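You operate a simulated robot arm through the tools that you are given. There is no shell and no other tool. Be economical: measure what you need, move in short steps, check, and stop when the job is done.

Carry out the task below with a simulated robot arm. There is one attempt and no reset: what you move stays moved.

JOB
Put things in order on the packing table. At the end: the strainer stands where the juice jar stood; the orange tin is in the blue bowl; the juice jar stands where the orange tin stood; the green tag stands where the strainer stood; whatever was shut is shut again. Leave all else as you found it, and nothing knocked over.
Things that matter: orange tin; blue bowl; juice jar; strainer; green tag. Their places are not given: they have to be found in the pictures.

The check looks at the end state, three seconds after you hand in, the way a careful person would. Anything else that was tipped, shoved, dropped, spilled or broken makes it a failure.

ROBOT AND FRAMES
A 5-joint arm with a two-finger parallel gripper, fixed in place. Base frame: the origin is at the foot of the arm, x ahead of it, y to its left, z up; the work surface is at about z = 0. Readings come in m, rad, newtons and seconds.
With the tool pointing down near the work surface it reaches from about 0.26 to 0.68 m from the base axis. Its first joint turns from -1.152 to 1.152 rad. The tool tilts only in the upright plane through the base axis and itself; it spins freely about its own axis. Payload 2.9 kg.
The TCP is the grasp point between the finger pads, 0.03 m short of the fingertips. In the tool frame z runs along the fingers and y along their closing line. The gripper opens to 0.11 m. The fingers are 0.02 m wide and 0.01 m thick; the gripper's body (0.048 by 0.112 m) begins 0.055 m behind the TCP.
Orientation is that of the tool frame in the base frame, as a unit quaternion [w, x, y, z]. With the fingers straight down and closing along the base's y, the tool's x points along the base's -x, its y along +y and its z along -z.

CONTROLS
- The arm moves only by the tool drive_tool. Its argument "series" is text: rows parted by semicolons, each of 7 numbers parted by spaces: the shift along the tool's x, y, z in units of 150 mm (1.0 is 150 mm), then the turn, a rotation vector about the tool's x, y, z in units of 60 degrees (1.0 is 60 degrees), then the closure, from 0 (fully open) to 1 (shut). In form: dx dy dz wx wy wz gripper; .... A call has 1 to 12 rows; each row is the pose to reach, as a shift and turn from the pose commanded when the call began, along the tool's axes at that moment. A call with a number of a shift or a turn outside -1 to 1 is refused whole. A row lasts 0.2 s, in which the tool goes at most 0.05 m and 0.15 rad; a call with a longer step from one row to the next is refused whole, and so is a gripper value outside its range. A pose out of reach is approached as far as the arm can. The call stops where the force on the tool passes 40 N (or 10 N more than at its start, if that is more) or the arm is blocked; 0.2 s more then pass. Each finger travels about 0.108 m/s and halts on what it meets, pressing with about 34 N; the grip force reading is that of the motor and also rises with nothing between the fingers. The clock runs only during rows and for 0.2 s after the last one: add rows that repeat a pose to give the fingers time. The reply holds the time, the measured pose of the TCP, the force on the tool along the base axes, the opening and the grip force, in the units named above and with some noise.
- Cameras (640 x 400 px; columns grow to the right, rows downward): "scene" is fixed at [0.0277, -0.4444, 0.6097]; the picture's right is [0.85, -0.52, 0.00], its down [-0.28, -0.46, -0.84] and it looks along [0.44, 0.72, -0.54] (base axes); focal length 328 px, centre (320, 200). "wrist" rides on the gripper at [-0.036, 0, -0.057] in the tool frame; the picture's right is [0.00, -1.00, 0.00], its down [0.97, 0.00, -0.24] and it looks along [0.24, 0.00, 0.97] (tool axes); focal length 218 px, centre (320, 200).
- get_image(camera): a new picture of that camera. No time passes.
- measure_at(camera, pixels): for up to 12 pixels [column, row] of the newest picture of that camera ("zoom" is the newest enlarged one), the place [x, y, z] in the base frame of the surface seen there, good to about 0.002 m. No time passes.
- inspect(camera, box): a new picture of the part [left, top, right, bottom] of that camera's present view, enlarged. No time passes.
- job_done(): hands the job in; it is judged then, once.

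Keep the steps short. Do not move on a guess: measure, check each grasp and each placing, and mend mistakes. In all there are 80 turns and 46 pictures (those below and enlarged ones count). Leave the gripper open and the arm clear of the work at the hand-in unless told otherwise, and finish with a single line.

The tools are called as a command line: name --argument value ..., lists and objects as JSON in quotes. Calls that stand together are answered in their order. drive_tool: Moves the arm, as the interface text tells. Its arguments: {"type":"object","properties":{"series":{"type":"string"}},"required":["series"]} The other tools are called the same way: get_image (camera) takes a picture; measure_at (camera, pixels) gives the place of the surface under pixels of a picture; inspect (camera, box) takes an enlarged picture of a part of a camera's view; job_done () hands the job in.

At the start:

```text
clock: 0.0
position: [0.3482, 0.2994, 0.3644]
tcp_rot: [0.0, 0.0, 1.0, 0.001]
contact_force: [-1.2, 0.5, 1.2]
gripper_width: 0.1098
grip_force: 0.0
```

scene: 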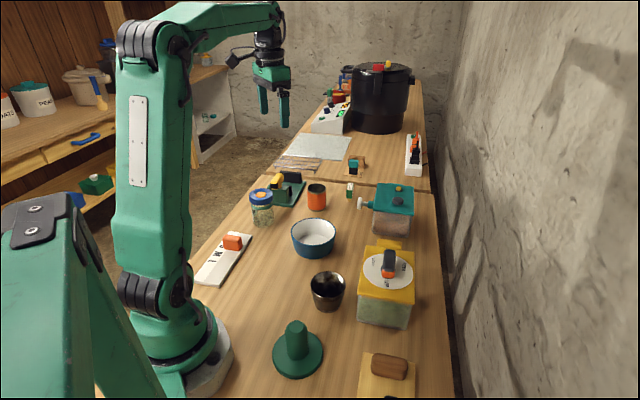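
wrist: 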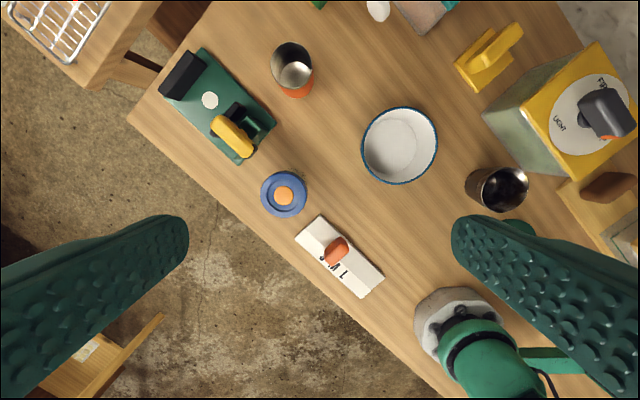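

I see the bowl near (313,237), an orange tin at (316,196) and a blue-lidded jar at (262,205). The strainer and the tag are still unclear, so I'll enlarge the scene.

inspect --camera "scene" --box '[230, 150, 430, 275]'

inspect --camera "scene" --box '[190, 225, 446, 385]'

inspect --camera "scene" --box '[270, 50, 446, 190]'

```text
3.20 times, centred on (330, 212) of scene
```

zoom: 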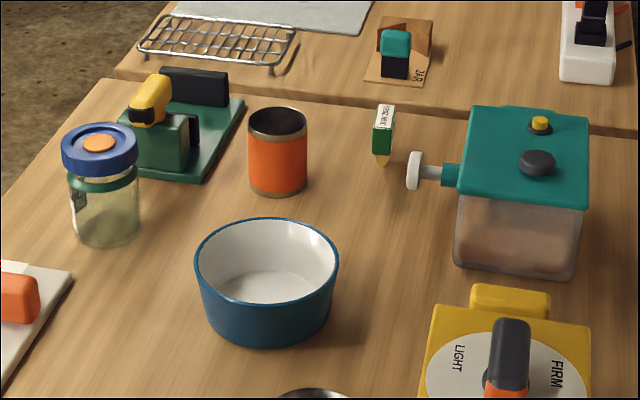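

```text
2.50 times, centred on (318, 305) of scene
```

zoom: 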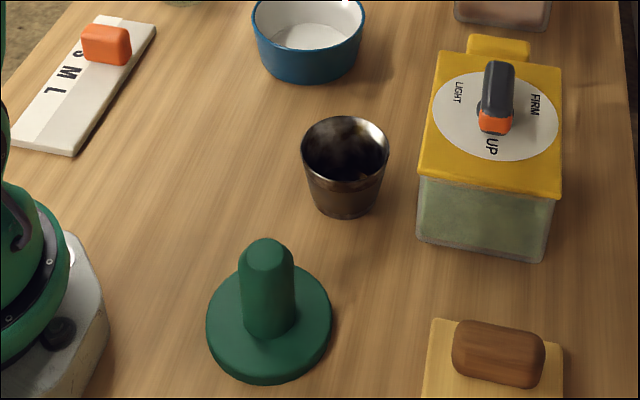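

```text
2.86 times, centred on (358, 120) of scene
```

zoom: 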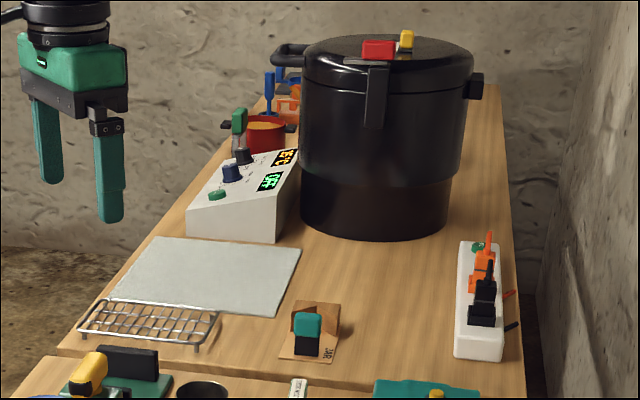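

The metal cup at (328,290) might be the strainer, and the small green and white upright piece at (350,190) might be the tag. Next I'll enlarge both, along with the boxes.

inspect --camera "scene" --box '[300, 260, 364, 320]'

inspect --camera "scene" --box '[334, 174, 430, 244]'

inspect --camera "scene" --box '[240, 160, 340, 235]'

inspect --camera "scene" --box '[0, 50, 120, 225]'

inspect --camera "scene" --box '[340, 230, 440, 340]'

inspect --camera "wrist" --box '[440, 0, 640, 260]'

```text
6.67 times, centred on (332, 290) of scene
```

zoom: 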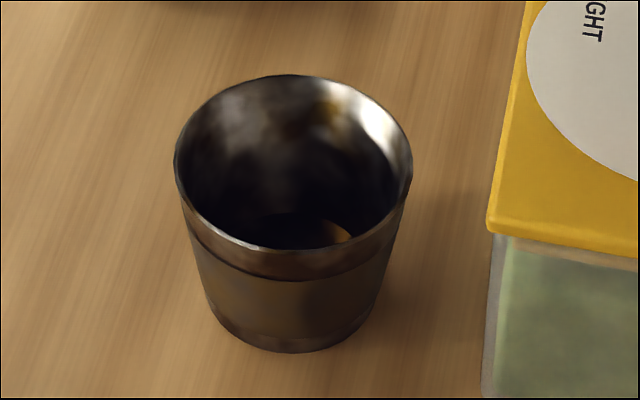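

```text
5.71 times, centred on (382, 209) of scene
```

zoom: 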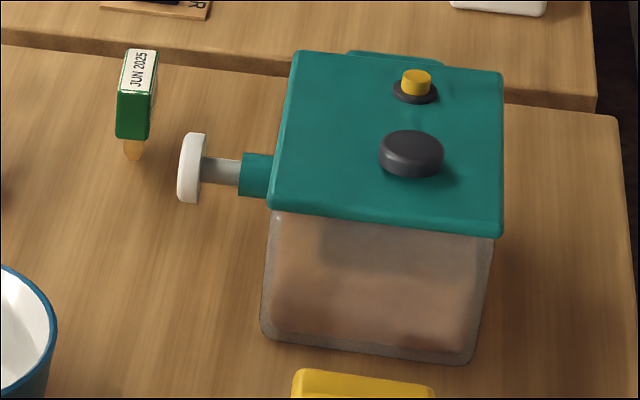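

```text
5.33 times, centred on (290, 198) of scene
```

zoom: 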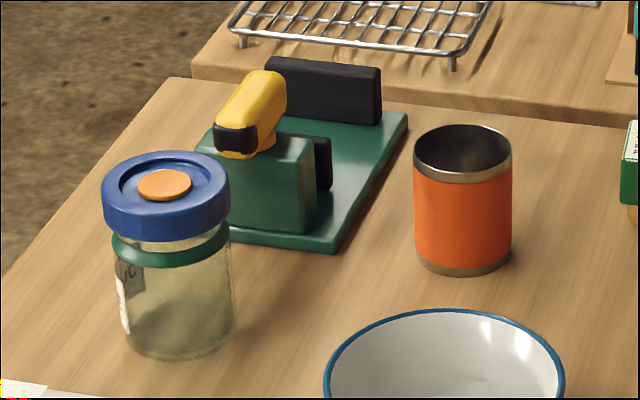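

```text
2.29 times, centred on (60, 138) of scene
```

zoom: 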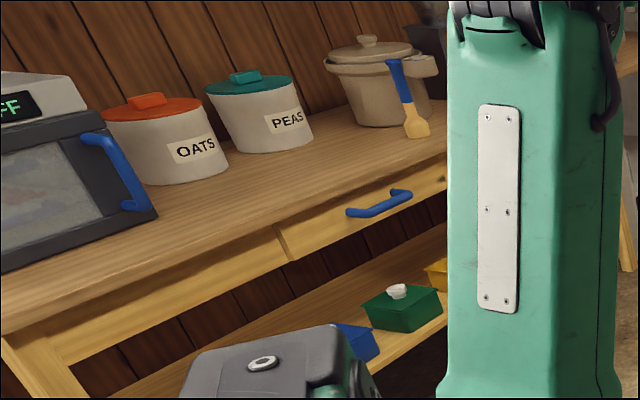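

```text
3.64 times, centred on (390, 285) of scene
```

zoom: 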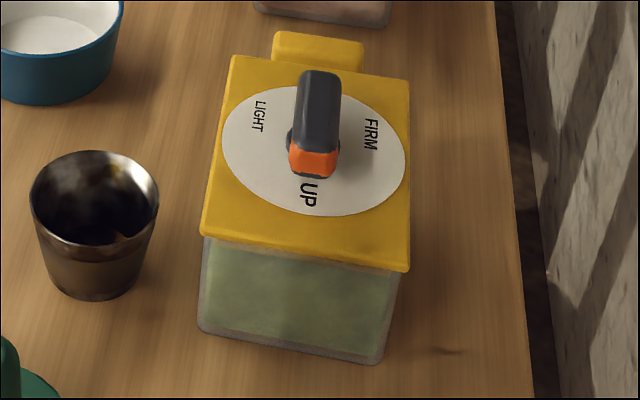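

```text
1.54 times, centred on (540, 130) of wrist
```

zoom: 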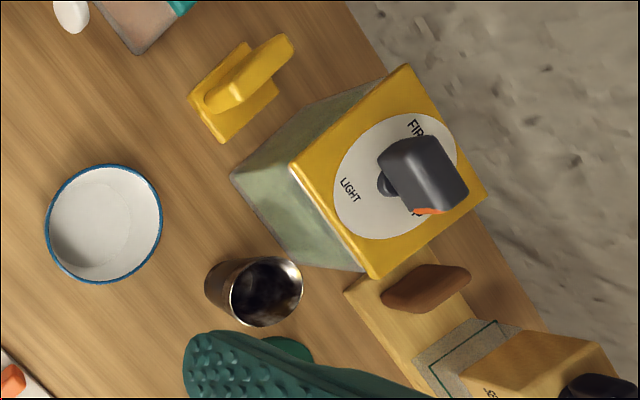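

I've found no clear strainer yet. I'll measure the main points to map the table.

measure_at --camera "scene" --pixels '[[316, 187], [262, 194], [313, 222], [350, 187], [328, 275], [297, 328], [389, 366], [392, 200], [390, 290], [389, 245], [355, 165], [233, 242]]'

measure_at --camera "wrist" --pixels '[[283, 195], [292, 60], [400, 145], [500, 190], [490, 60], [610, 190], [630, 235], [245, 115], [338, 250], [580, 130], [60, 20], [377, 10]]'

```text
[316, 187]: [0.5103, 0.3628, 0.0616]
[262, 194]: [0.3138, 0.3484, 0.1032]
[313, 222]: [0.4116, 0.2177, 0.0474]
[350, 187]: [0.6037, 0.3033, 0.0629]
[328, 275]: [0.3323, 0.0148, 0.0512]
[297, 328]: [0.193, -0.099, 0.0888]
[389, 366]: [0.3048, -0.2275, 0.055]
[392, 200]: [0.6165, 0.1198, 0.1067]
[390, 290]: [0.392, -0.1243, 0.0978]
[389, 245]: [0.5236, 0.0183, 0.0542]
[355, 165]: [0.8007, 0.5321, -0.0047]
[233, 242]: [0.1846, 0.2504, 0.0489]
```

```text
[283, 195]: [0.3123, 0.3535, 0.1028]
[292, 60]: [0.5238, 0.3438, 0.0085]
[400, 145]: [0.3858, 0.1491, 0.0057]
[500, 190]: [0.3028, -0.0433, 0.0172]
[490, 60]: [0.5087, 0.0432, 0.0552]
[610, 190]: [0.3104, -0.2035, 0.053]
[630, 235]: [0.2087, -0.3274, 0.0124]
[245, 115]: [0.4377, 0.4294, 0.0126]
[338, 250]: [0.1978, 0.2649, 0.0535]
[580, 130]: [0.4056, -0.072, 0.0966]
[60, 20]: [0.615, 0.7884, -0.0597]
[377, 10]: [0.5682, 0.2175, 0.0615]
```

Everything mapped so far is in reach, but the table's right side is out of view. I'll move high along -y to look there.

drive_tool --series "0 -0.3 0 0 0 0 0; 0 -0.6 0 0 0 0 0; 0 -0.9 0 0 0 0 0; 0 -1 0 0 0 0 0"

drive_tool --series "0 -0.3 0 0 0 0 0; 0 -0.6 0 0 0 0 0; 0 -0.9 0 0 0 0 0; 0 -1 0 0 0 0 0"

get_image --camera "wrist"

```text
clock: 1.0
position: [0.3467, 0.1486, 0.3654]
tcp_rot: [0.0, 0.001, 1.0, 0.0]
contact_force: [0.0, -0.1, -0.3]
gripper_width: 0.1102
grip_force: 0.0
```

```text
clock: 2.0
position: [0.3483, -0.0016, 0.3651]
tcp_rot: [0.0, 0.001, 1.0, 0.0]
contact_force: [0.2, 0.4, -0.1]
gripper_width: 0.1101
grip_force: 0.1
```

```text
34 pictures are left
```

wrist: 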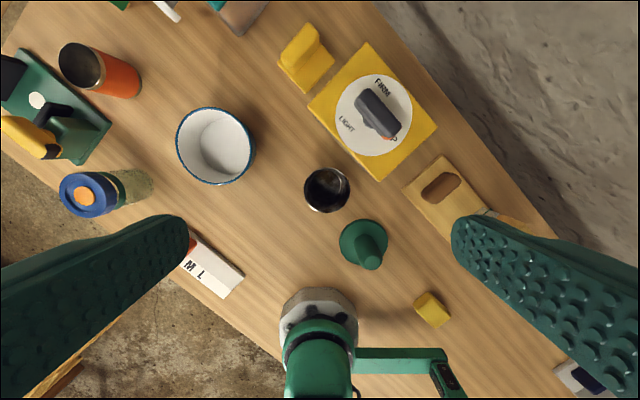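

The cup at (326,190) shows dark insides. More objects appear at the lower right, so I'll go on along -y.

drive_tool --series "0 -0.3 0 0 0 0 0; 0 -0.6 0 0 0 0 0; 0 -0.9 0 0 0 0 0; 0 -1 0 0 0 0 0"

drive_tool --series "0 -0.3 0 0 0 0 0; 0 -0.6 0 0 0 0 0; 0 -0.9 0 0 0 0 0; 0 -1 0 0 0 0 0"

get_image --camera "wrist"

get_image --camera "scene"

```text
clock: 3.0
position: [0.3487, -0.1515, 0.3649]
tcp_rot: [0.001, 0.0, 1.0, 0.0]
contact_force: [-0.2, 0.7, -0.9]
gripper_width: 0.1101
grip_force: 0.2
```

```text
clock: 4.0
position: [0.3481, -0.3024, 0.3654]
tcp_rot: [0.0, 0.0, 1.0, 0.0]
contact_force: [-0.4, -0.1, 0.0]
gripper_width: 0.11
grip_force: 0.0
```

```text
33 pictures are left
```

wrist: 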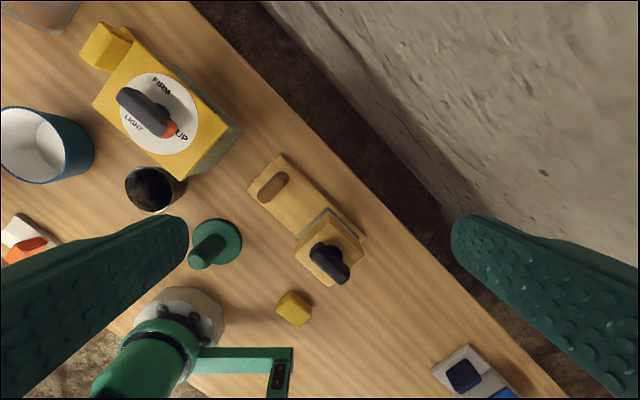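

```text
32 pictures are left
```

scene: 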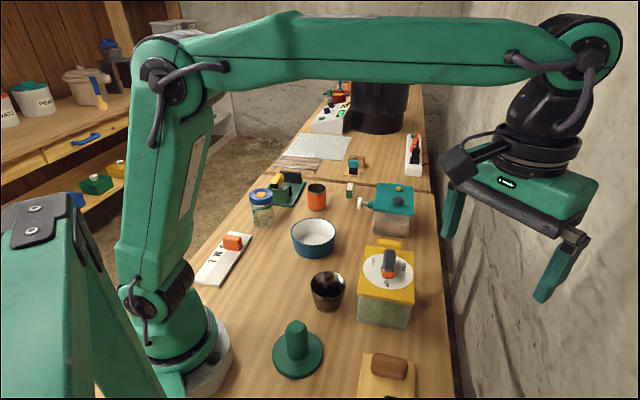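

No strainer in the open here either. I'll enlarge the wooden device at (305,220), the cup, and the boxes.

inspect --camera "wrist" --box '[230, 140, 390, 300]'

inspect --camera "wrist" --box '[70, 10, 250, 220]'

inspect --camera "scene" --box '[240, 180, 284, 230]'

```text
2.50 times, centred on (310, 220) of wrist
```

zoom: 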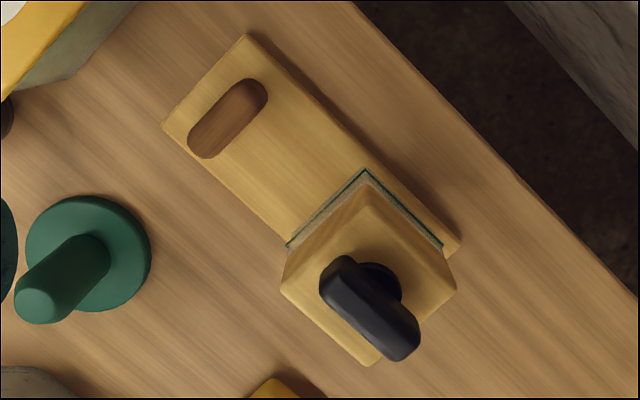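

```text
1.90 times, centred on (160, 115) of wrist
```

zoom: 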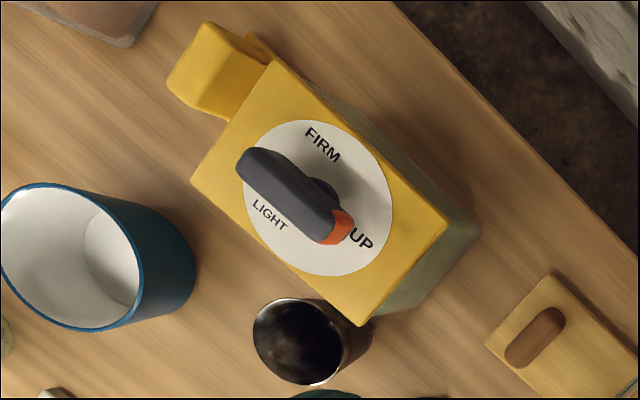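

```text
8.00 times, centred on (262, 205) of scene
```

zoom: 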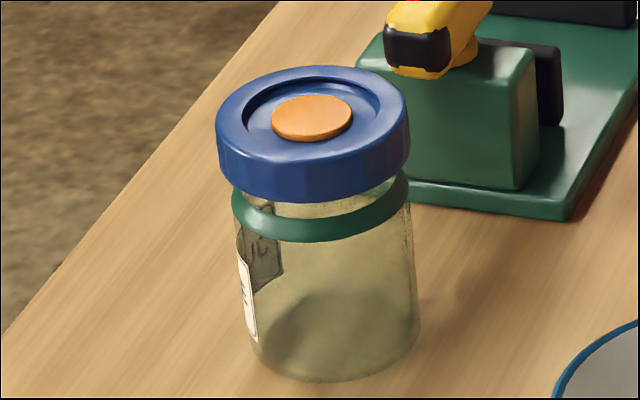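

The strainer is still unidentified, so I'll look straight down at the metal cup and then at the teal box. I'm going to about (0.37, 0, 0.28).

drive_tool --series "0 0.3 0 0 0 0 0; 0 0.6 0 0 0 0 0; 0 0.9 0 0 0 0 0; 0 1 0 0 0 0 0"

drive_tool --series "0 0.3 0 0 0 0 0; 0 0.6 0 0 0 0 0; -0.07 0.85 0.1 0 0 0 0; -0.14 0.93 0.35 0 0 0 0; -0.14 0.93 0.55 0 0 0 0"

get_image --camera "wrist"

```text
clock: 5.0
position: [0.3475, -0.1537, 0.3662]
tcp_rot: [0.0, -0.001, 1.0, 0.0]
contact_force: [-0.1, 0.0, -0.2]
gripper_width: 0.11
grip_force: 0.1
```

```text
clock: 6.2
position: [0.3699, -0.0111, 0.2831]
tcp_rot: [0.0, 0.001, 1.0, 0.001]
contact_force: [0.0, -0.6, 0.1]
gripper_width: 0.1101
grip_force: 0.0
```

```text
28 pictures are left
```

wrist: 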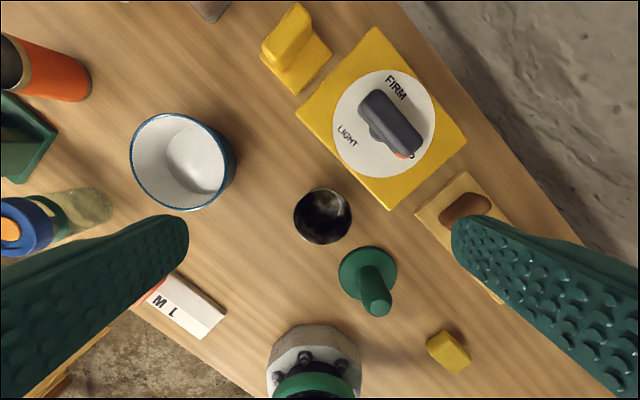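

inspect --camera "wrist" --box '[280, 175, 370, 255]'

measure_at --camera "wrist" --pixels '[[322, 216], [310, 205], [297, 215], [349, 215], [322, 190], [335, 235], [371, 262], [383, 130], [330, 110], [440, 150], [185, 160], [285, 75]]'

```text
5.00 times, centred on (325, 215) of wrist
```

zoom: 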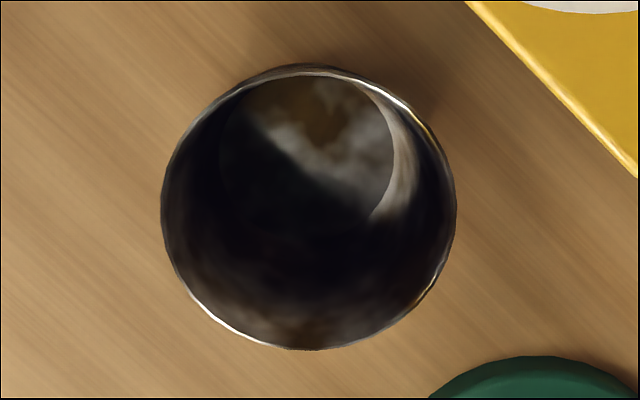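

```text
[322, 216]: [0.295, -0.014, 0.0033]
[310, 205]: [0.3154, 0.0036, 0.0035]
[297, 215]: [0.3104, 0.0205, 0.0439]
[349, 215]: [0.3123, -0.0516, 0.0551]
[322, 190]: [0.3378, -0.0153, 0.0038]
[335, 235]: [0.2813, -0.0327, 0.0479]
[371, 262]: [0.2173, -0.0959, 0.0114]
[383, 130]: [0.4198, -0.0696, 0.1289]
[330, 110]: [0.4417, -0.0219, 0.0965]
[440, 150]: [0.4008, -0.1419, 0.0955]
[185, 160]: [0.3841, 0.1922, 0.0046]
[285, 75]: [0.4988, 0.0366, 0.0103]
```

The cup is a plain empty metal cup, not a strainer. I'll look over the teal box and the tag next.

drive_tool --series "0 0 -0.3 0 0 0 0; -0.25 0.2 -0.4 0 0 0 0; -0.5 0.4 -0.4 0 0 0 0; -0.75 0.6 -0.4 0 0 0 0; -1 0.8 -0.4 0 0 0 0; -1 1 -0.4 0 0 0 0"

get_image --camera "wrist"

```text
refused: row 2 steps farther than a row can; nothing moved
```

```text
26 pictures are left
```

wrist: 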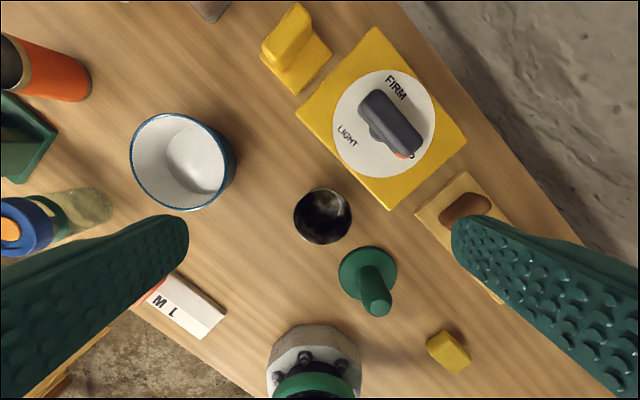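

The call was refused because one step was too long. I'll use shorter steps.

drive_tool --series "0 0 -0.3 0 0 0 0; -0.2 0.2 -0.4 0 0 0 0; -0.4 0.4 -0.4 0 0 0 0; -0.6 0.6 -0.4 0 0 0 0; -0.8 0.8 -0.4 0 0 0 0; -1 1 -0.4 0 0 0 0; -1 1 -0.4 0 0 0 0"

```text
clock: 7.8
position: [0.5171, 0.1406, 0.3404]
tcp_rot: [0.0, 0.001, 1.0, -0.001]
contact_force: [0.6, -0.2, -0.1]
gripper_width: 0.1101
grip_force: 0.0
```

get_image --camera "wrist"

inspect --camera "wrist" --box '[220, 60, 420, 200]'

```text
25 pictures are left
```

wrist: 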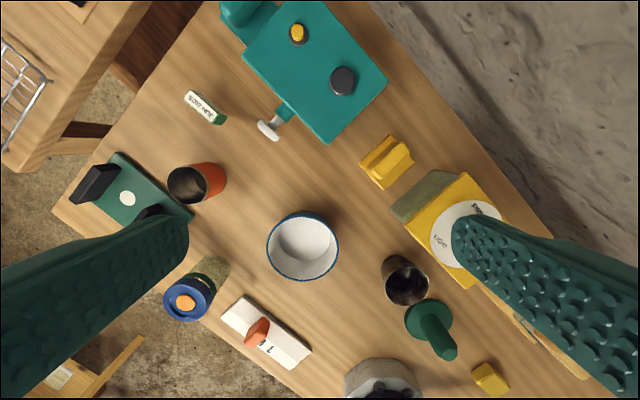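

```text
2.86 times, centred on (320, 130) of wrist
```

zoom: 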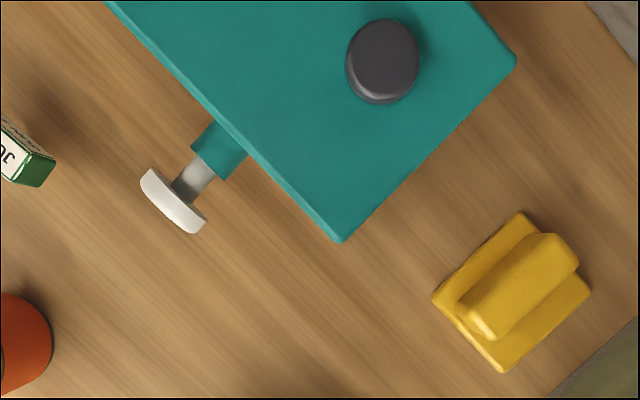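

I'll enlarge the clear sides of both boxes from the scene camera to look for the strainer inside.

inspect --camera "scene" --box '[352, 270, 422, 335]'

inspect --camera "scene" --box '[352, 178, 422, 243]'

```text
6.15 times, centred on (387, 302) of scene
```

zoom: 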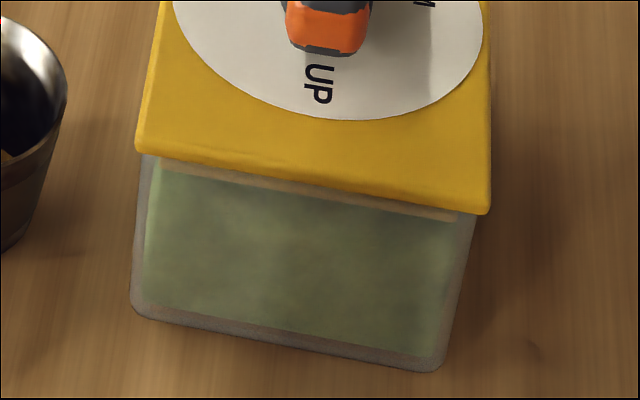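

```text
6.15 times, centred on (387, 210) of scene
```

zoom: 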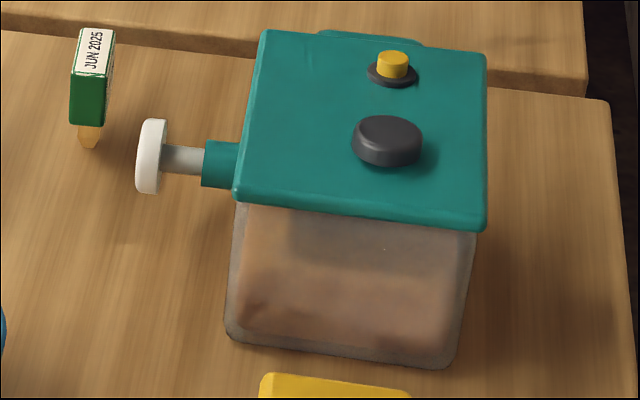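

No strainer shows through the frosted sides. I'll enlarge the teal cylinder behind the teal box, and measure whether the left bench is in reach.

inspect --camera "wrist" --box '[170, 0, 400, 150]'

measure_at --camera "wrist" --pixels '[[245, 12], [298, 32], [343, 80], [268, 130], [284, 110], [205, 106], [220, 122], [190, 97], [390, 160], [330, 140], [246, 58], [384, 85]]'

measure_at --camera "scene" --pixels '[[85, 138], [95, 186], [30, 95], [295, 163], [320, 145], [345, 70], [112, 165]]'

```text
2.67 times, centred on (285, 75) of wrist
```

zoom: 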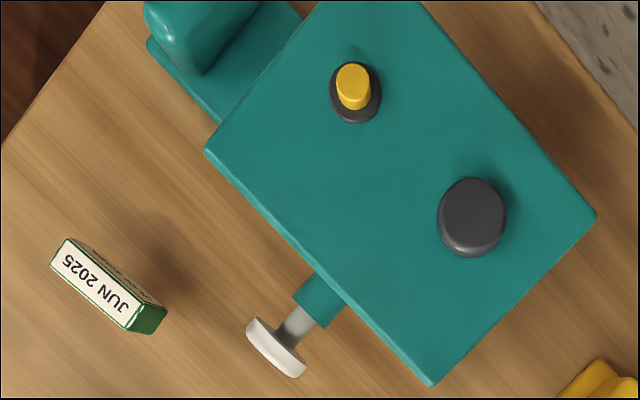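

```text
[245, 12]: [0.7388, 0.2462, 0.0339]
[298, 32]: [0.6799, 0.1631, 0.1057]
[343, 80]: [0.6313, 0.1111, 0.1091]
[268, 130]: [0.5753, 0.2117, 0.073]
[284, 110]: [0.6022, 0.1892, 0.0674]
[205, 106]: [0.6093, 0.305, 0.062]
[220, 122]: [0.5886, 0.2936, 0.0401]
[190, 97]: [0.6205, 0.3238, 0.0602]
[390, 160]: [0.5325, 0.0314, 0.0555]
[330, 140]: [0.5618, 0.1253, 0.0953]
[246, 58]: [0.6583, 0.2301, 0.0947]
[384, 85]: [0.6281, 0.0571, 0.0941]
```

```text
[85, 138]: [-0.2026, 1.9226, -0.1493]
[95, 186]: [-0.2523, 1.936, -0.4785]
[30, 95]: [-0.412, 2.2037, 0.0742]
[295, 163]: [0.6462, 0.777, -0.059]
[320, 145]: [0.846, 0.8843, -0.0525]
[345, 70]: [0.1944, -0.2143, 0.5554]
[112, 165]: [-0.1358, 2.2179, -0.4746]
```

Each box seems paired with a plate and handle beside it. The third unit, the wooden one with the black knob, and the far -y end still need a closer look. I'll fly there high.

drive_tool --series "0.2 -0.2 0 0 0 0 0; 0.4 -0.4 0 0 0 0 0; 0.6 -0.6 0 0 0 0 0; 0.8 -0.8 0 0 0 0 0; 1 -1 0 0 0 0 0; 1 -1 0 0 0 0 0"

drive_tool --series "0 -0.3 0 0 0 0 0; 0 -0.6 0 0 0 0 0; 0 -0.9 0 0 0 0 0; 0 -1 0 0 0 0 0"

drive_tool --series "0 -0.3 0 0 0 0 0; 0 -0.6 0 0 0 0 0; 0 -0.9 0 0 0 0 0; 0 -1 0 0 0 0 0"

drive_tool --series "0.15 -0.25 0 0 0 0 0; 0.3 -0.5 0 0 0 0 0; 0.3 -0.8 0 0 0 0 0; 0.3 -0.9 0 0 0 0 0; 0.3 -0.9 0 0 0 0 0"

get_image --camera "wrist"

```text
clock: 9.2
position: [0.3705, -0.0156, 0.3431]
tcp_rot: [0.0, -0.001, 1.0, -0.001]
contact_force: [-0.1, -0.6, 0.4]
gripper_width: 0.1103
grip_force: 0.1
```

```text
clock: 10.2
position: [0.3685, -0.1613, 0.343]
tcp_rot: [0.0, 0.0, 1.0, -0.001]
contact_force: [-0.6, -0.3, -0.4]
gripper_width: 0.1099
grip_force: 0.0
```

```text
clock: 11.2
position: [0.3695, -0.3123, 0.3436]
tcp_rot: [0.0, 0.0, 1.0, -0.001]
contact_force: [-0.5, -0.5, -0.1]
gripper_width: 0.1099
grip_force: 0.1
```

```text
clock: 12.4
position: [0.3231, -0.4472, 0.3427]
tcp_rot: [0.0, -0.001, 1.0, -0.001]
contact_force: [0.4, 0.4, -0.1]
gripper_width: 0.1101
grip_force: 0.0
```

```text
20 pictures are left
```

wrist: 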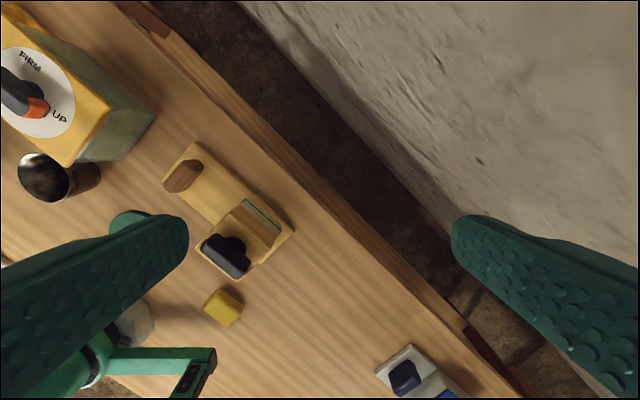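

The only loose candidate for the strainer is the metal cup. Zoomed pictures come out sharp, so I'll enlarge its wall strongly.

inspect --camera "scene" --box '[308, 268, 348, 314]'

inspect --camera "wrist" --box '[150, 130, 310, 290]'

```text
8.70 times, centred on (328, 291) of scene
```

zoom: 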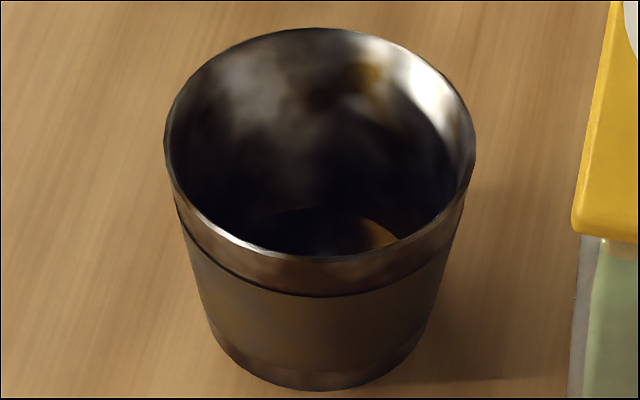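

```text
2.50 times, centred on (230, 210) of wrist
```

zoom: 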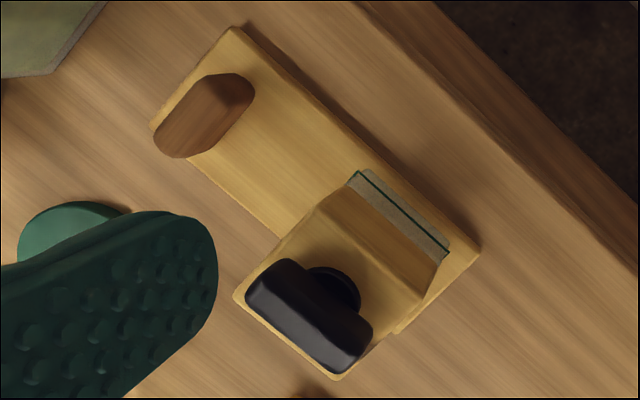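

The cup has a shiny rim and a dull basket-like wall, and it's the only loose object left to match. I take it as the strainer. The wooden unit is just a clamp or slicer. Next I fly back over the tin, bowl and jar.

drive_tool --series "0 0.3 0 0 0 0 0; 0 0.6 0 0 0 0 0; 0 0.9 0 0 0 0 0; 0 1 0 0 0 0 0"

drive_tool --series "0 0.3 0 0 0 0 0; 0 0.6 0 0 0 0 0; 0 0.9 0 0 0 0 0; 0 1 0 0 0 0 0"

drive_tool --series "0 0.3 0 0 0 0 0; 0 0.6 0 0 0 0 0; 0 0.9 0 0 0 0 0; 0 1 0 0 0 0 0"

drive_tool --series "-0.1 0.3 0 0 0 0 0; -0.2 0.6 0 0 0 0 0; -0.3 0.9 0 0 0 0 0; -0.4 1 0 0 0 0 0"

drive_tool --series "-0.1 0.3 0 0 0 0 0; -0.2 0.6 0 0 0 0 0; -0.3 0.9 0 0 0 0 0; -0.4 1 0 0 0 0 0; -0.4 1 0 0 0 0 0"

get_image --camera "wrist"

```text
clock: 13.4
position: [0.323, -0.2975, 0.3425]
tcp_rot: [0.001, 0.0, 1.0, 0.0]
contact_force: [-0.5, 0.4, -0.2]
gripper_width: 0.1099
grip_force: 0.1
```

```text
clock: 14.4
position: [0.3235, -0.1464, 0.3432]
tcp_rot: [0.0, -0.001, 1.0, -0.001]
contact_force: [-0.6, -0.3, 0.9]
gripper_width: 0.1102
grip_force: 0.1
```

```text
clock: 15.4
position: [0.3246, 0.0043, 0.3429]
tcp_rot: [0.0, 0.0, 1.0, 0.0]
contact_force: [0.8, -0.7, -0.7]
gripper_width: 0.11
grip_force: 0.1
```

```text
clock: 16.4
position: [0.3859, 0.1523, 0.3427]
tcp_rot: [0.001, 0.001, 1.0, 0.0]
contact_force: [0.1, 0.1, 0.6]
gripper_width: 0.11
grip_force: 0.0
```

```text
clock: 17.6
position: [0.4445, 0.3035, 0.3438]
tcp_rot: [0.0, 0.0, 1.0, -0.001]
contact_force: [-0.3, 0.2, 0.2]
gripper_width: 0.1102
grip_force: 0.0
```

```text
17 pictures are left
```

wrist: 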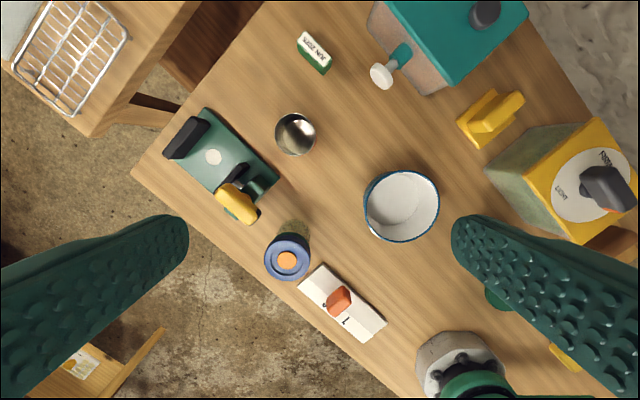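

Here the tin is at (295,134), the bowl at (401,206), the jar at (287,258) and the tag at (314,53). I'll measure rims, lid and tag.

measure_at --camera "wrist" --pixels '[[276, 134], [314, 134], [295, 115], [295, 153], [295, 134], [365, 206], [438, 206], [401, 171], [401, 240], [395, 200], [410, 215], [401, 206]]'

measure_at --camera "wrist" --pixels '[[287, 260], [266, 258], [309, 258], [287, 237], [287, 278], [299, 226], [302, 35], [327, 54], [300, 42], [322, 62], [315, 62], [325, 72]]'

inspect --camera "wrist" --box '[270, 10, 350, 90]'

```text
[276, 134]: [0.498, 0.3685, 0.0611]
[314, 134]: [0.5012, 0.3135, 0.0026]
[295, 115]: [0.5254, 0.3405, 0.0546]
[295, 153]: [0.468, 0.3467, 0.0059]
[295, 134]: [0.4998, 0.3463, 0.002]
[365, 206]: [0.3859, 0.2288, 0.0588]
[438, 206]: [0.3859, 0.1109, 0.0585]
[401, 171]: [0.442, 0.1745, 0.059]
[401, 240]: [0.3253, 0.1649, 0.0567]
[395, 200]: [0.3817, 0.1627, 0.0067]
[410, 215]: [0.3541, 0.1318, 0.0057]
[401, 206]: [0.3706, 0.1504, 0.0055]
```

```text
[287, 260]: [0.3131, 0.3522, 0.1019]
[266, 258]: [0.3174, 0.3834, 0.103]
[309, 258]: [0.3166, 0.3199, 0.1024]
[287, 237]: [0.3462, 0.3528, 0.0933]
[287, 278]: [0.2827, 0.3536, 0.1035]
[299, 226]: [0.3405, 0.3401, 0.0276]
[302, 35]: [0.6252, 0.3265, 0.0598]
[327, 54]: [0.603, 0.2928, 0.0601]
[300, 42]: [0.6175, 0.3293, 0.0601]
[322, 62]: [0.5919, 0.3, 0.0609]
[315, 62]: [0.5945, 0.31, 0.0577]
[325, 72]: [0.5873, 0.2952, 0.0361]
```

```text
5.00 times, centred on (310, 50) of wrist
```

zoom: 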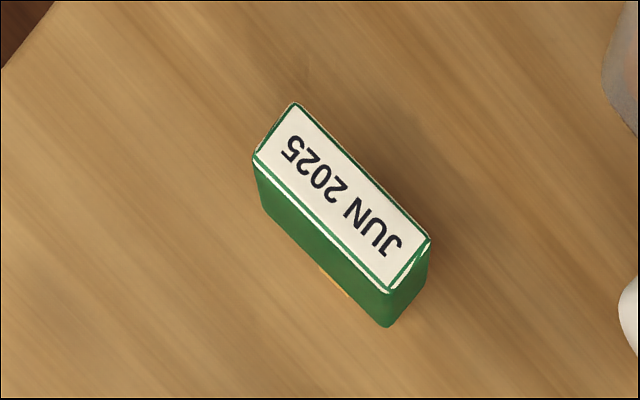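

From those points:

| Item | Centre (x, y) | Radius | Heights |
|---|---|---|---|
| Tin | (0.498, 0.341) | 0.030 | top about 0.063 |
| Bowl | (0.384, 0.170) | 0.059 | rim 0.0585, floor 0.006 |
| Jar | (0.3145, 0.352) | lid 0.033 | lid top 0.1035 |
| Strainer | (0.316, -0.014) | 0.038 | rim about 0.06 |

I'll move above the tin first.

drive_tool --series "-0.18 0.125 0 0 0 0 0; -0.357 0.25 0 0 0 0 0; -0.357 0.25 0.3 0 0 0 0; -0.357 0.25 0.6 0 0 0 0; -0.357 0.25 0.9 0 0 0 0; -0.357 0.25 0.9 0 0 0 0"

get_image --camera "wrist"

```text
clock: 19.0
position: [0.512, 0.3501, 0.2966]
tcp_rot: [-0.001, 0.0, 1.0, 0.0]
contact_force: [-0.1, 0.5, 0.1]
gripper_width: 0.1098
grip_force: 0.1
out of reach, approached as far as the arm can: row 3, 4, 5, 6
```

```text
15 pictures are left
```

wrist: 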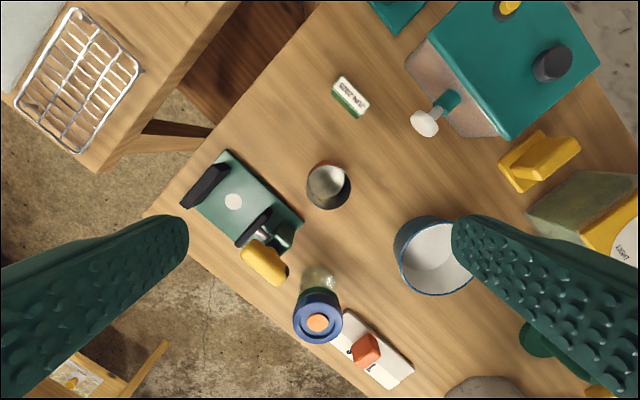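

The arm stopped short at z 0.297, and it drifted outward. I'll command a small upward step to see how it responds.

drive_tool --series "0 0 -0.1 0 0 0 0; 0 0 -0.1 0 0 0 0"

```text
clock: 19.6
position: [0.5087, 0.3455, 0.3075]
tcp_rot: [-0.001, 0.0, 1.0, 0.0]
contact_force: [0.3, 0.5, 0.3]
gripper_width: 0.1097
grip_force: 0.0
out of reach, approached as far as the arm can: row 1, 2
```

It looks like a limit at this radius and height. I'll pull in to about r 0.5, go down there, and then move outward at low height.

drive_tool --series "0 0 -0.2 0 0 0 0; 0.25 -0.13 -0.2 0 0 0 0; 0.5 -0.26 -0.2 0 0 0 0; 0.66 -0.37 -0.2 0 0 0 0; 0.66 -0.37 0.1 0 0 0 0; 0.66 -0.37 0.4 0 0 0 0; 0.66 -0.37 0.7 0 0 0 0; 0.66 -0.37 0.7 0 0 0 0"

```text
clock: 21.4
position: [0.5012, 0.3406, 0.3325]
tcp_rot: [0.0, 0.0, 1.0, 0.0]
contact_force: [0.4, 0.1, -0.3]
gripper_width: 0.1101
grip_force: 0.0
out of reach, approached as far as the arm can: row 1, 2, 3, 4, 5, 6, 7, 8
```

The arm stays stuck even for inward moves. I need to see its shape before trying more.

get_image --camera "scene"

```text
14 pictures are left
```

scene: 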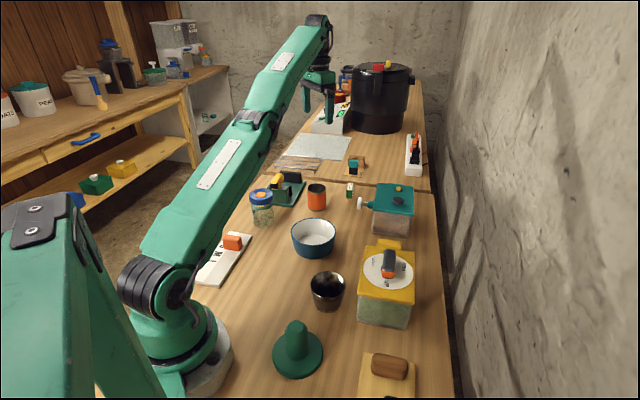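

The arm is fully straight, which is a singular stretch. Up-moves do work along that sphere, so I'll back out by moving up with a slight inward pull.

drive_tool --series "0.137 -0.094 -0.267 0 0 0 0; 0.274 -0.188 -0.534 0 0 0 0; 0.45 -0.3 -0.75 0 0 0 0; 0.6 -0.41 -0.85 0 0 0 0; 0.8 -0.54 -0.85 0 0 0 0"

```text
clock: 22.6
position: [0.3814, 0.254, 0.4553]
tcp_rot: [0.0, 0.0, 1.0, 0.0]
contact_force: [-0.5, -0.6, 1.4]
gripper_width: 0.11
grip_force: 0.0
```

Freed. Now at r 0.46, I'll go straight down in two calls, staying above every object, and then move outward low toward the tin.

drive_tool --series "0 0 0.3 0 0 0 0; 0 0 0.6 0 0 0 0; 0 0 0.9 0 0 0 0; 0 0 1 0 0 0 0"

drive_tool --series "0 0 0.3 0 0 0 0; 0 0 0.6 0 0 0 0; 0 0 0.9 0 0 0 0; 0 0 1 0 0 0 0; 0 0 1 0 0 0 0"

```text
clock: 23.6
position: [0.3843, 0.2552, 0.3045]
tcp_rot: [0.0, 0.0, 1.0, 0.0]
contact_force: [-0.3, 0.1, 0.1]
gripper_width: 0.1102
grip_force: 0.1
```

```text
clock: 24.8
position: [0.3854, 0.2549, 0.1561]
tcp_rot: [0.001, -0.001, 1.0, 0.0]
contact_force: [0.9, 0.2, 0.7]
gripper_width: 0.11
grip_force: 0.1
```

Now outward to above the tin at z 0.135.

drive_tool --series "-0.19 0.143 0 0 0 0 0; -0.38 0.287 0 0 0 0 0; -0.57 0.43 0 0 0 0 0; -0.753 0.573 0.05 0 0 0 0; -0.753 0.573 0.13 0 0 0 0; -0.753 0.573 0.13 0 0 0 0"

get_image --camera "wrist"

```text
clock: 26.2
position: [0.497, 0.3419, 0.1352]
tcp_rot: [-0.001, 0.0, 1.0, 0.0]
contact_force: [-0.9, 0.5, -0.8]
gripper_width: 0.1101
grip_force: 0.1
```

```text
13 pictures are left
```

wrist: 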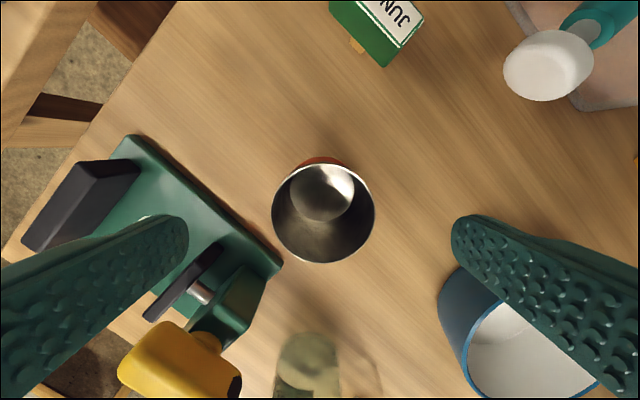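

The tin's rim is centred at about (323,213). I'll measure the rim and the green device near the left finger.

measure_at --camera "wrist" --pixels '[[273, 213], [374, 213], [323, 164], [323, 262], [325, 195], [280, 265], [205, 260], [235, 215], [240, 290], [290, 250], [355, 240], [180, 190]]'

```text
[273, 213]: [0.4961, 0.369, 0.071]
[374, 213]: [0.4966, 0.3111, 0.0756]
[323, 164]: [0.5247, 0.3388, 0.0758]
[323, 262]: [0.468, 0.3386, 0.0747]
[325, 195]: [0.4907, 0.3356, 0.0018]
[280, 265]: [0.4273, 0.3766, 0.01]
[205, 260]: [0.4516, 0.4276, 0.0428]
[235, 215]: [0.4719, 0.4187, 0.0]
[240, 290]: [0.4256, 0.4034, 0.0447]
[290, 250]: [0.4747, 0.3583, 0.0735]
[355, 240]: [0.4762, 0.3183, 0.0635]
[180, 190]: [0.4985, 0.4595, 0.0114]
```

Tin centre is (0.496, 0.340) with its top at 0.0757. I'll go down to z 0.068, close, and lift a little.

drive_tool --series "0.005 -0.015 0.2 0 0 0 0; 0.005 -0.015 0.448 0 0 0 0; 0.005 -0.015 0.448 0 0 0 0; 0.005 -0.015 0.448 0 0 0 0.3; 0.005 -0.015 0.448 0 0 0 0.6; 0.005 -0.015 0.448 0 0 0 0.6; 0.005 -0.015 0.448 0 0 0 0.6"

```text
clock: 27.8
position: [0.499, 0.338, 0.0671]
tcp_rot: [-0.001, 0.0, 1.0, 0.0]
contact_force: [-0.4, 0.3, 0.5]
gripper_width: 0.0587
grip_force: 34.3
```

Gripped at 0.0587 m. Lifting 0.1 m, then moving toward the bowl.

drive_tool --series "0 0 -0.1 0 0 0 0.6; 0 0 -0.35 0 0 0 0.6; 0 0 -0.65 0 0 0 0.6; 0.15 -0.2 -0.65 0 0 0 0.6; 0.3 -0.4 -0.65 0 0 0 0.6; 0.45 -0.6 -0.65 0 0 0 0.6; 0.6 -0.8 -0.65 0 0 0 0.6; 0.74 -1 -0.65 0 0 0 0.6; 0.74 -1 -0.65 0 0 0 0.6"

```text
clock: 29.8
position: [0.3873, 0.1881, 0.165]
tcp_rot: [0.0, 0.0, 1.0, 0.0]
contact_force: [0.3, -0.5, -0.1]
gripper_width: 0.0584
grip_force: 34.5
```

Still held. Centring over the bowl at (0.384, 0.170) and lowering until the tin bottom is about at the bowl floor.

drive_tool --series "0.02 -0.123 0 0 0 0 0.6; 0.02 -0.123 0 0 0 0 0.6; 0.02 -0.123 0.25 0 0 0 0.6; 0.02 -0.123 0.45 0 0 0 0.6; 0.02 -0.123 0.55 0 0 0 0.6; 0.02 -0.123 0.6 0 0 0 0.6; 0.02 -0.123 0.6 0 0 0 0.6"

inspect --camera "scene" --box '[260, 180, 370, 270]'

```text
clock: 31.4
position: [0.3835, 0.1708, 0.0762]
tcp_rot: [0.0, 0.0, 1.0, 0.0]
contact_force: [0.4, 0.2, 0.2]
gripper_width: 0.0585
grip_force: 33.7
```

```text
4.44 times, centred on (315, 225) of scene
```

zoom: 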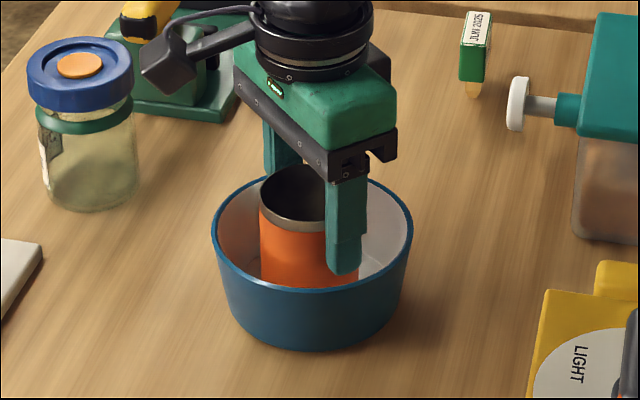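

Centred in the bowl and not yet touching. I'll lower 3 mm more, part the fingers a little and read.

drive_tool --series "0 0 0.01 0 0 0 0.6; 0 0 0.02 0 0 0 0.6; 0 0 0.02 0 0 0 0.6"

```text
clock: 32.2
position: [0.3832, 0.1703, 0.0732]
tcp_rot: [-0.001, 0.0, 1.0, 0.0]
contact_force: [0.2, 0.3, -0.1]
gripper_width: 0.0588
grip_force: 34.7
```

The tin bottom should be within a millimetre of the floor. Opening slightly, then rising.

drive_tool --series "0 0 0 0 0 0 0.42; 0 0 0 0 0 0 0.38; 0 0 0 0 0 0 0.36; 0 0 -0.1 0 0 0 0.36; 0 0 -0.3 0 0 0 0.36; 0 0 -0.6 0 0 0 0.3; 0 0 -0.85 0 0 0 0; 0 0 -0.85 0 0 0 0"

get_image --camera "wrist"

```text
clock: 34.0
position: [0.3824, 0.1706, 0.2005]
tcp_rot: [0.001, 0.0, 1.0, 0.0]
contact_force: [0.2, 0.0, 0.2]
gripper_width: 0.1099
grip_force: 0.1
```

```text
11 pictures are left
```

wrist: 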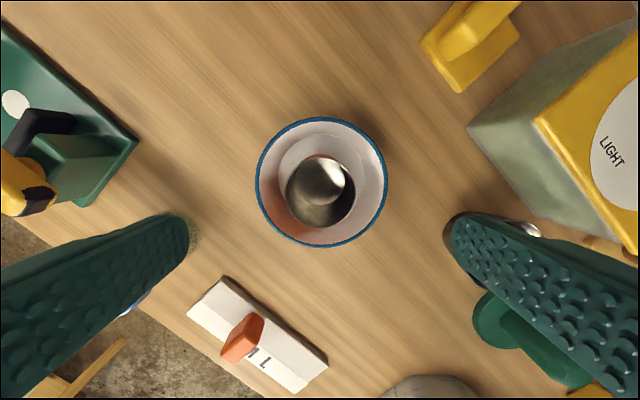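

The tin stands upright in the bowl at (320,190). Next is the jar at (0.3145, 0.352). I'll move above it.

drive_tool --series "0.15 0.23 0 0 0 0 0; 0.3 0.46 0 0 0 0 0; 0.46 0.71 0 0 0 0 0; 0.46 0.95 0 0 0 0 0; 0.46 0.95 0 0 0 0 0"

drive_tool --series "0 0.262 0 0 0 0 0; 0 0.262 0.25 0 0 0 0; 0 0.262 0.3 0 0 0 0; 0 0.262 0.3 0 0 0 0"

get_image --camera "wrist"

```text
clock: 35.2
position: [0.3149, 0.3131, 0.2]
tcp_rot: [-0.001, 0.0, 1.0, 0.0]
contact_force: [0.8, -0.2, -0.2]
gripper_width: 0.1099
grip_force: 0.1
```

```text
clock: 36.2
position: [0.3164, 0.351, 0.1542]
tcp_rot: [0.0, 0.0, 1.0, 0.0]
contact_force: [-0.1, 0.1, -0.2]
gripper_width: 0.11
grip_force: 0.0
```

```text
10 pictures are left
```

wrist: 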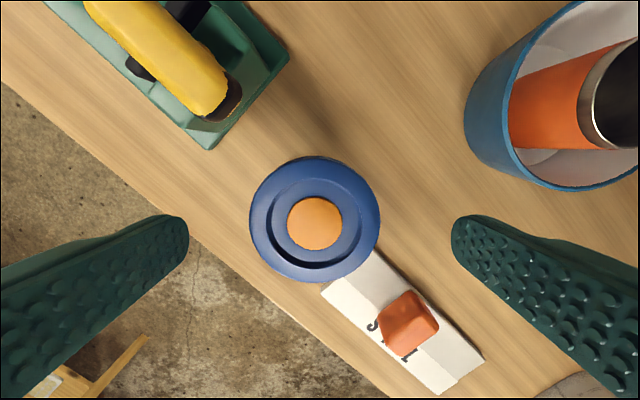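

The lid is at (315,218). I'll measure its edge to centre the fingers.

measure_at --camera "wrist" --pixels '[[252, 218], [377, 218], [315, 160], [315, 278], [315, 224], [370, 255], [290, 55]]'

```text
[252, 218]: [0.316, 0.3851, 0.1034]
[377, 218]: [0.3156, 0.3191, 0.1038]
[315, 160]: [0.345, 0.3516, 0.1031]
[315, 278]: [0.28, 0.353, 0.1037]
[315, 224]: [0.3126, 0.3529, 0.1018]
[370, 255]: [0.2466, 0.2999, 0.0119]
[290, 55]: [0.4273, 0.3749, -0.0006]
```

Jar centre is (0.3135, 0.352). Going down to z 0.08 and closing.

drive_tool --series "0.013 0.005 0.25 0 0 0 0; 0.013 0.005 0.495 0 0 0 0; 0.013 0.005 0.495 0 0 0 0; 0.013 0.005 0.495 0 0 0 0.3; 0.013 0.005 0.495 0 0 0 0.55; 0.013 0.005 0.495 0 0 0 0.55; 0.013 0.005 0.495 0 0 0 0.55"

drive_tool --series "0 0 -0.05 0 0 0 0.55; 0 0 -0.1 0 0 0 0.55; 0 0 -0.2 0 0 0 0.55; 0 0 -0.2 0 0 0 0.55"

inspect --camera "scene" --box '[220, 140, 320, 240]'

```text
clock: 37.8
position: [0.3146, 0.3529, 0.0812]
tcp_rot: [0.0, 0.001, 1.0, 0.0]
contact_force: [1.4, 1.3, -0.7]
gripper_width: 0.0703
grip_force: 33.4
```

```text
clock: 38.8
position: [0.3113, 0.3527, 0.1132]
tcp_rot: [0.0, 0.0, 1.0, 0.0]
contact_force: [-0.1, 0.2, -2.5]
gripper_width: 0.0702
grip_force: 33.9
```

```text
4.00 times, centred on (270, 190) of scene
```

zoom: 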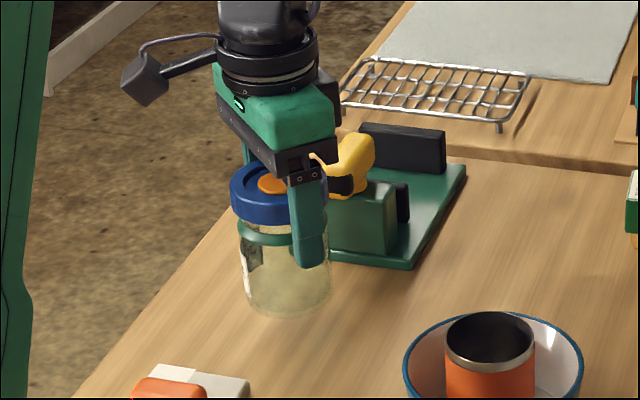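

The whole jar came up with its lid on, carrying 2.5 N. Lifting to 0.22 and carrying it toward the tin's old place (0.496, 0.340), passing wide of the green device.

drive_tool --series "0 0 -0.25 0 0 0 0.55; 0 0 -0.5 0 0 0 0.55; 0 -0.1 -0.7 0 0 0 0.55; -0.2 -0.25 -0.7 0 0 0 0.55; -0.45 -0.25 -0.7 0 0 0 0.55; -0.7 -0.25 -0.7 0 0 0 0.55; -0.95 -0.25 -0.7 0 0 0 0.55; -0.95 -0.25 -0.7 0 0 0 0.55"

```text
clock: 40.6
position: [0.4537, 0.3162, 0.2183]
tcp_rot: [0.001, 0.0, 1.0, 0.0]
contact_force: [-0.4, -0.9, -2.6]
gripper_width: 0.0704
grip_force: 33.9
```

Now over to (0.4963, 0.3395) and partway down; then I'll read the pose.

drive_tool --series "-0.14 0.08 0 0 0 0 0.55; -0.28 0.159 0 0 0 0 0.55; -0.28 0.159 0.3 0 0 0 0.55; -0.28 0.159 0.55 0 0 0 0.55; -0.28 0.159 0.7 0 0 0 0.55; -0.28 0.159 0.7 0 0 0 0.55; -0.28 0.159 0.7 0 0 0 0.55"

```text
clock: 42.2
position: [0.4953, 0.3412, 0.1101]
tcp_rot: [0.0, 0.0, 1.0, 0.0]
contact_force: [0.4, 0.3, -2.9]
gripper_width: 0.0706
grip_force: 34.3
```

On target. Lowering in small steps to near the table.

drive_tool --series "0 -0.005 0.08 0 0 0 0.55; 0 -0.005 0.15 0 0 0 0.55; 0 -0.005 0.18 0 0 0 0.55; 0 -0.005 0.19 0 0 0 0.55; 0 -0.005 0.19 0 0 0 0.55"

```text
clock: 43.4
position: [0.4977, 0.3397, 0.083]
tcp_rot: [0.0, 0.0, 1.0, 0.0]
contact_force: [-0.3, 0.2, -2.5]
gripper_width: 0.0704
grip_force: 34.3
```

Still carrying its weight at z 0.083. Stepping down 0.5–1 mm at a time until the load goes off.

drive_tool --series "0 0 0.006 0 0 0 0.55; 0 0 0.012 0 0 0 0.55; 0 0 0.012 0 0 0 0.55"

```text
clock: 44.2
position: [0.4967, 0.3385, 0.0823]
tcp_rot: [0.0, 0.0, 1.0, 0.0]
contact_force: [0.0, -0.4, -1.1]
gripper_width: 0.0705
grip_force: 34.2
```

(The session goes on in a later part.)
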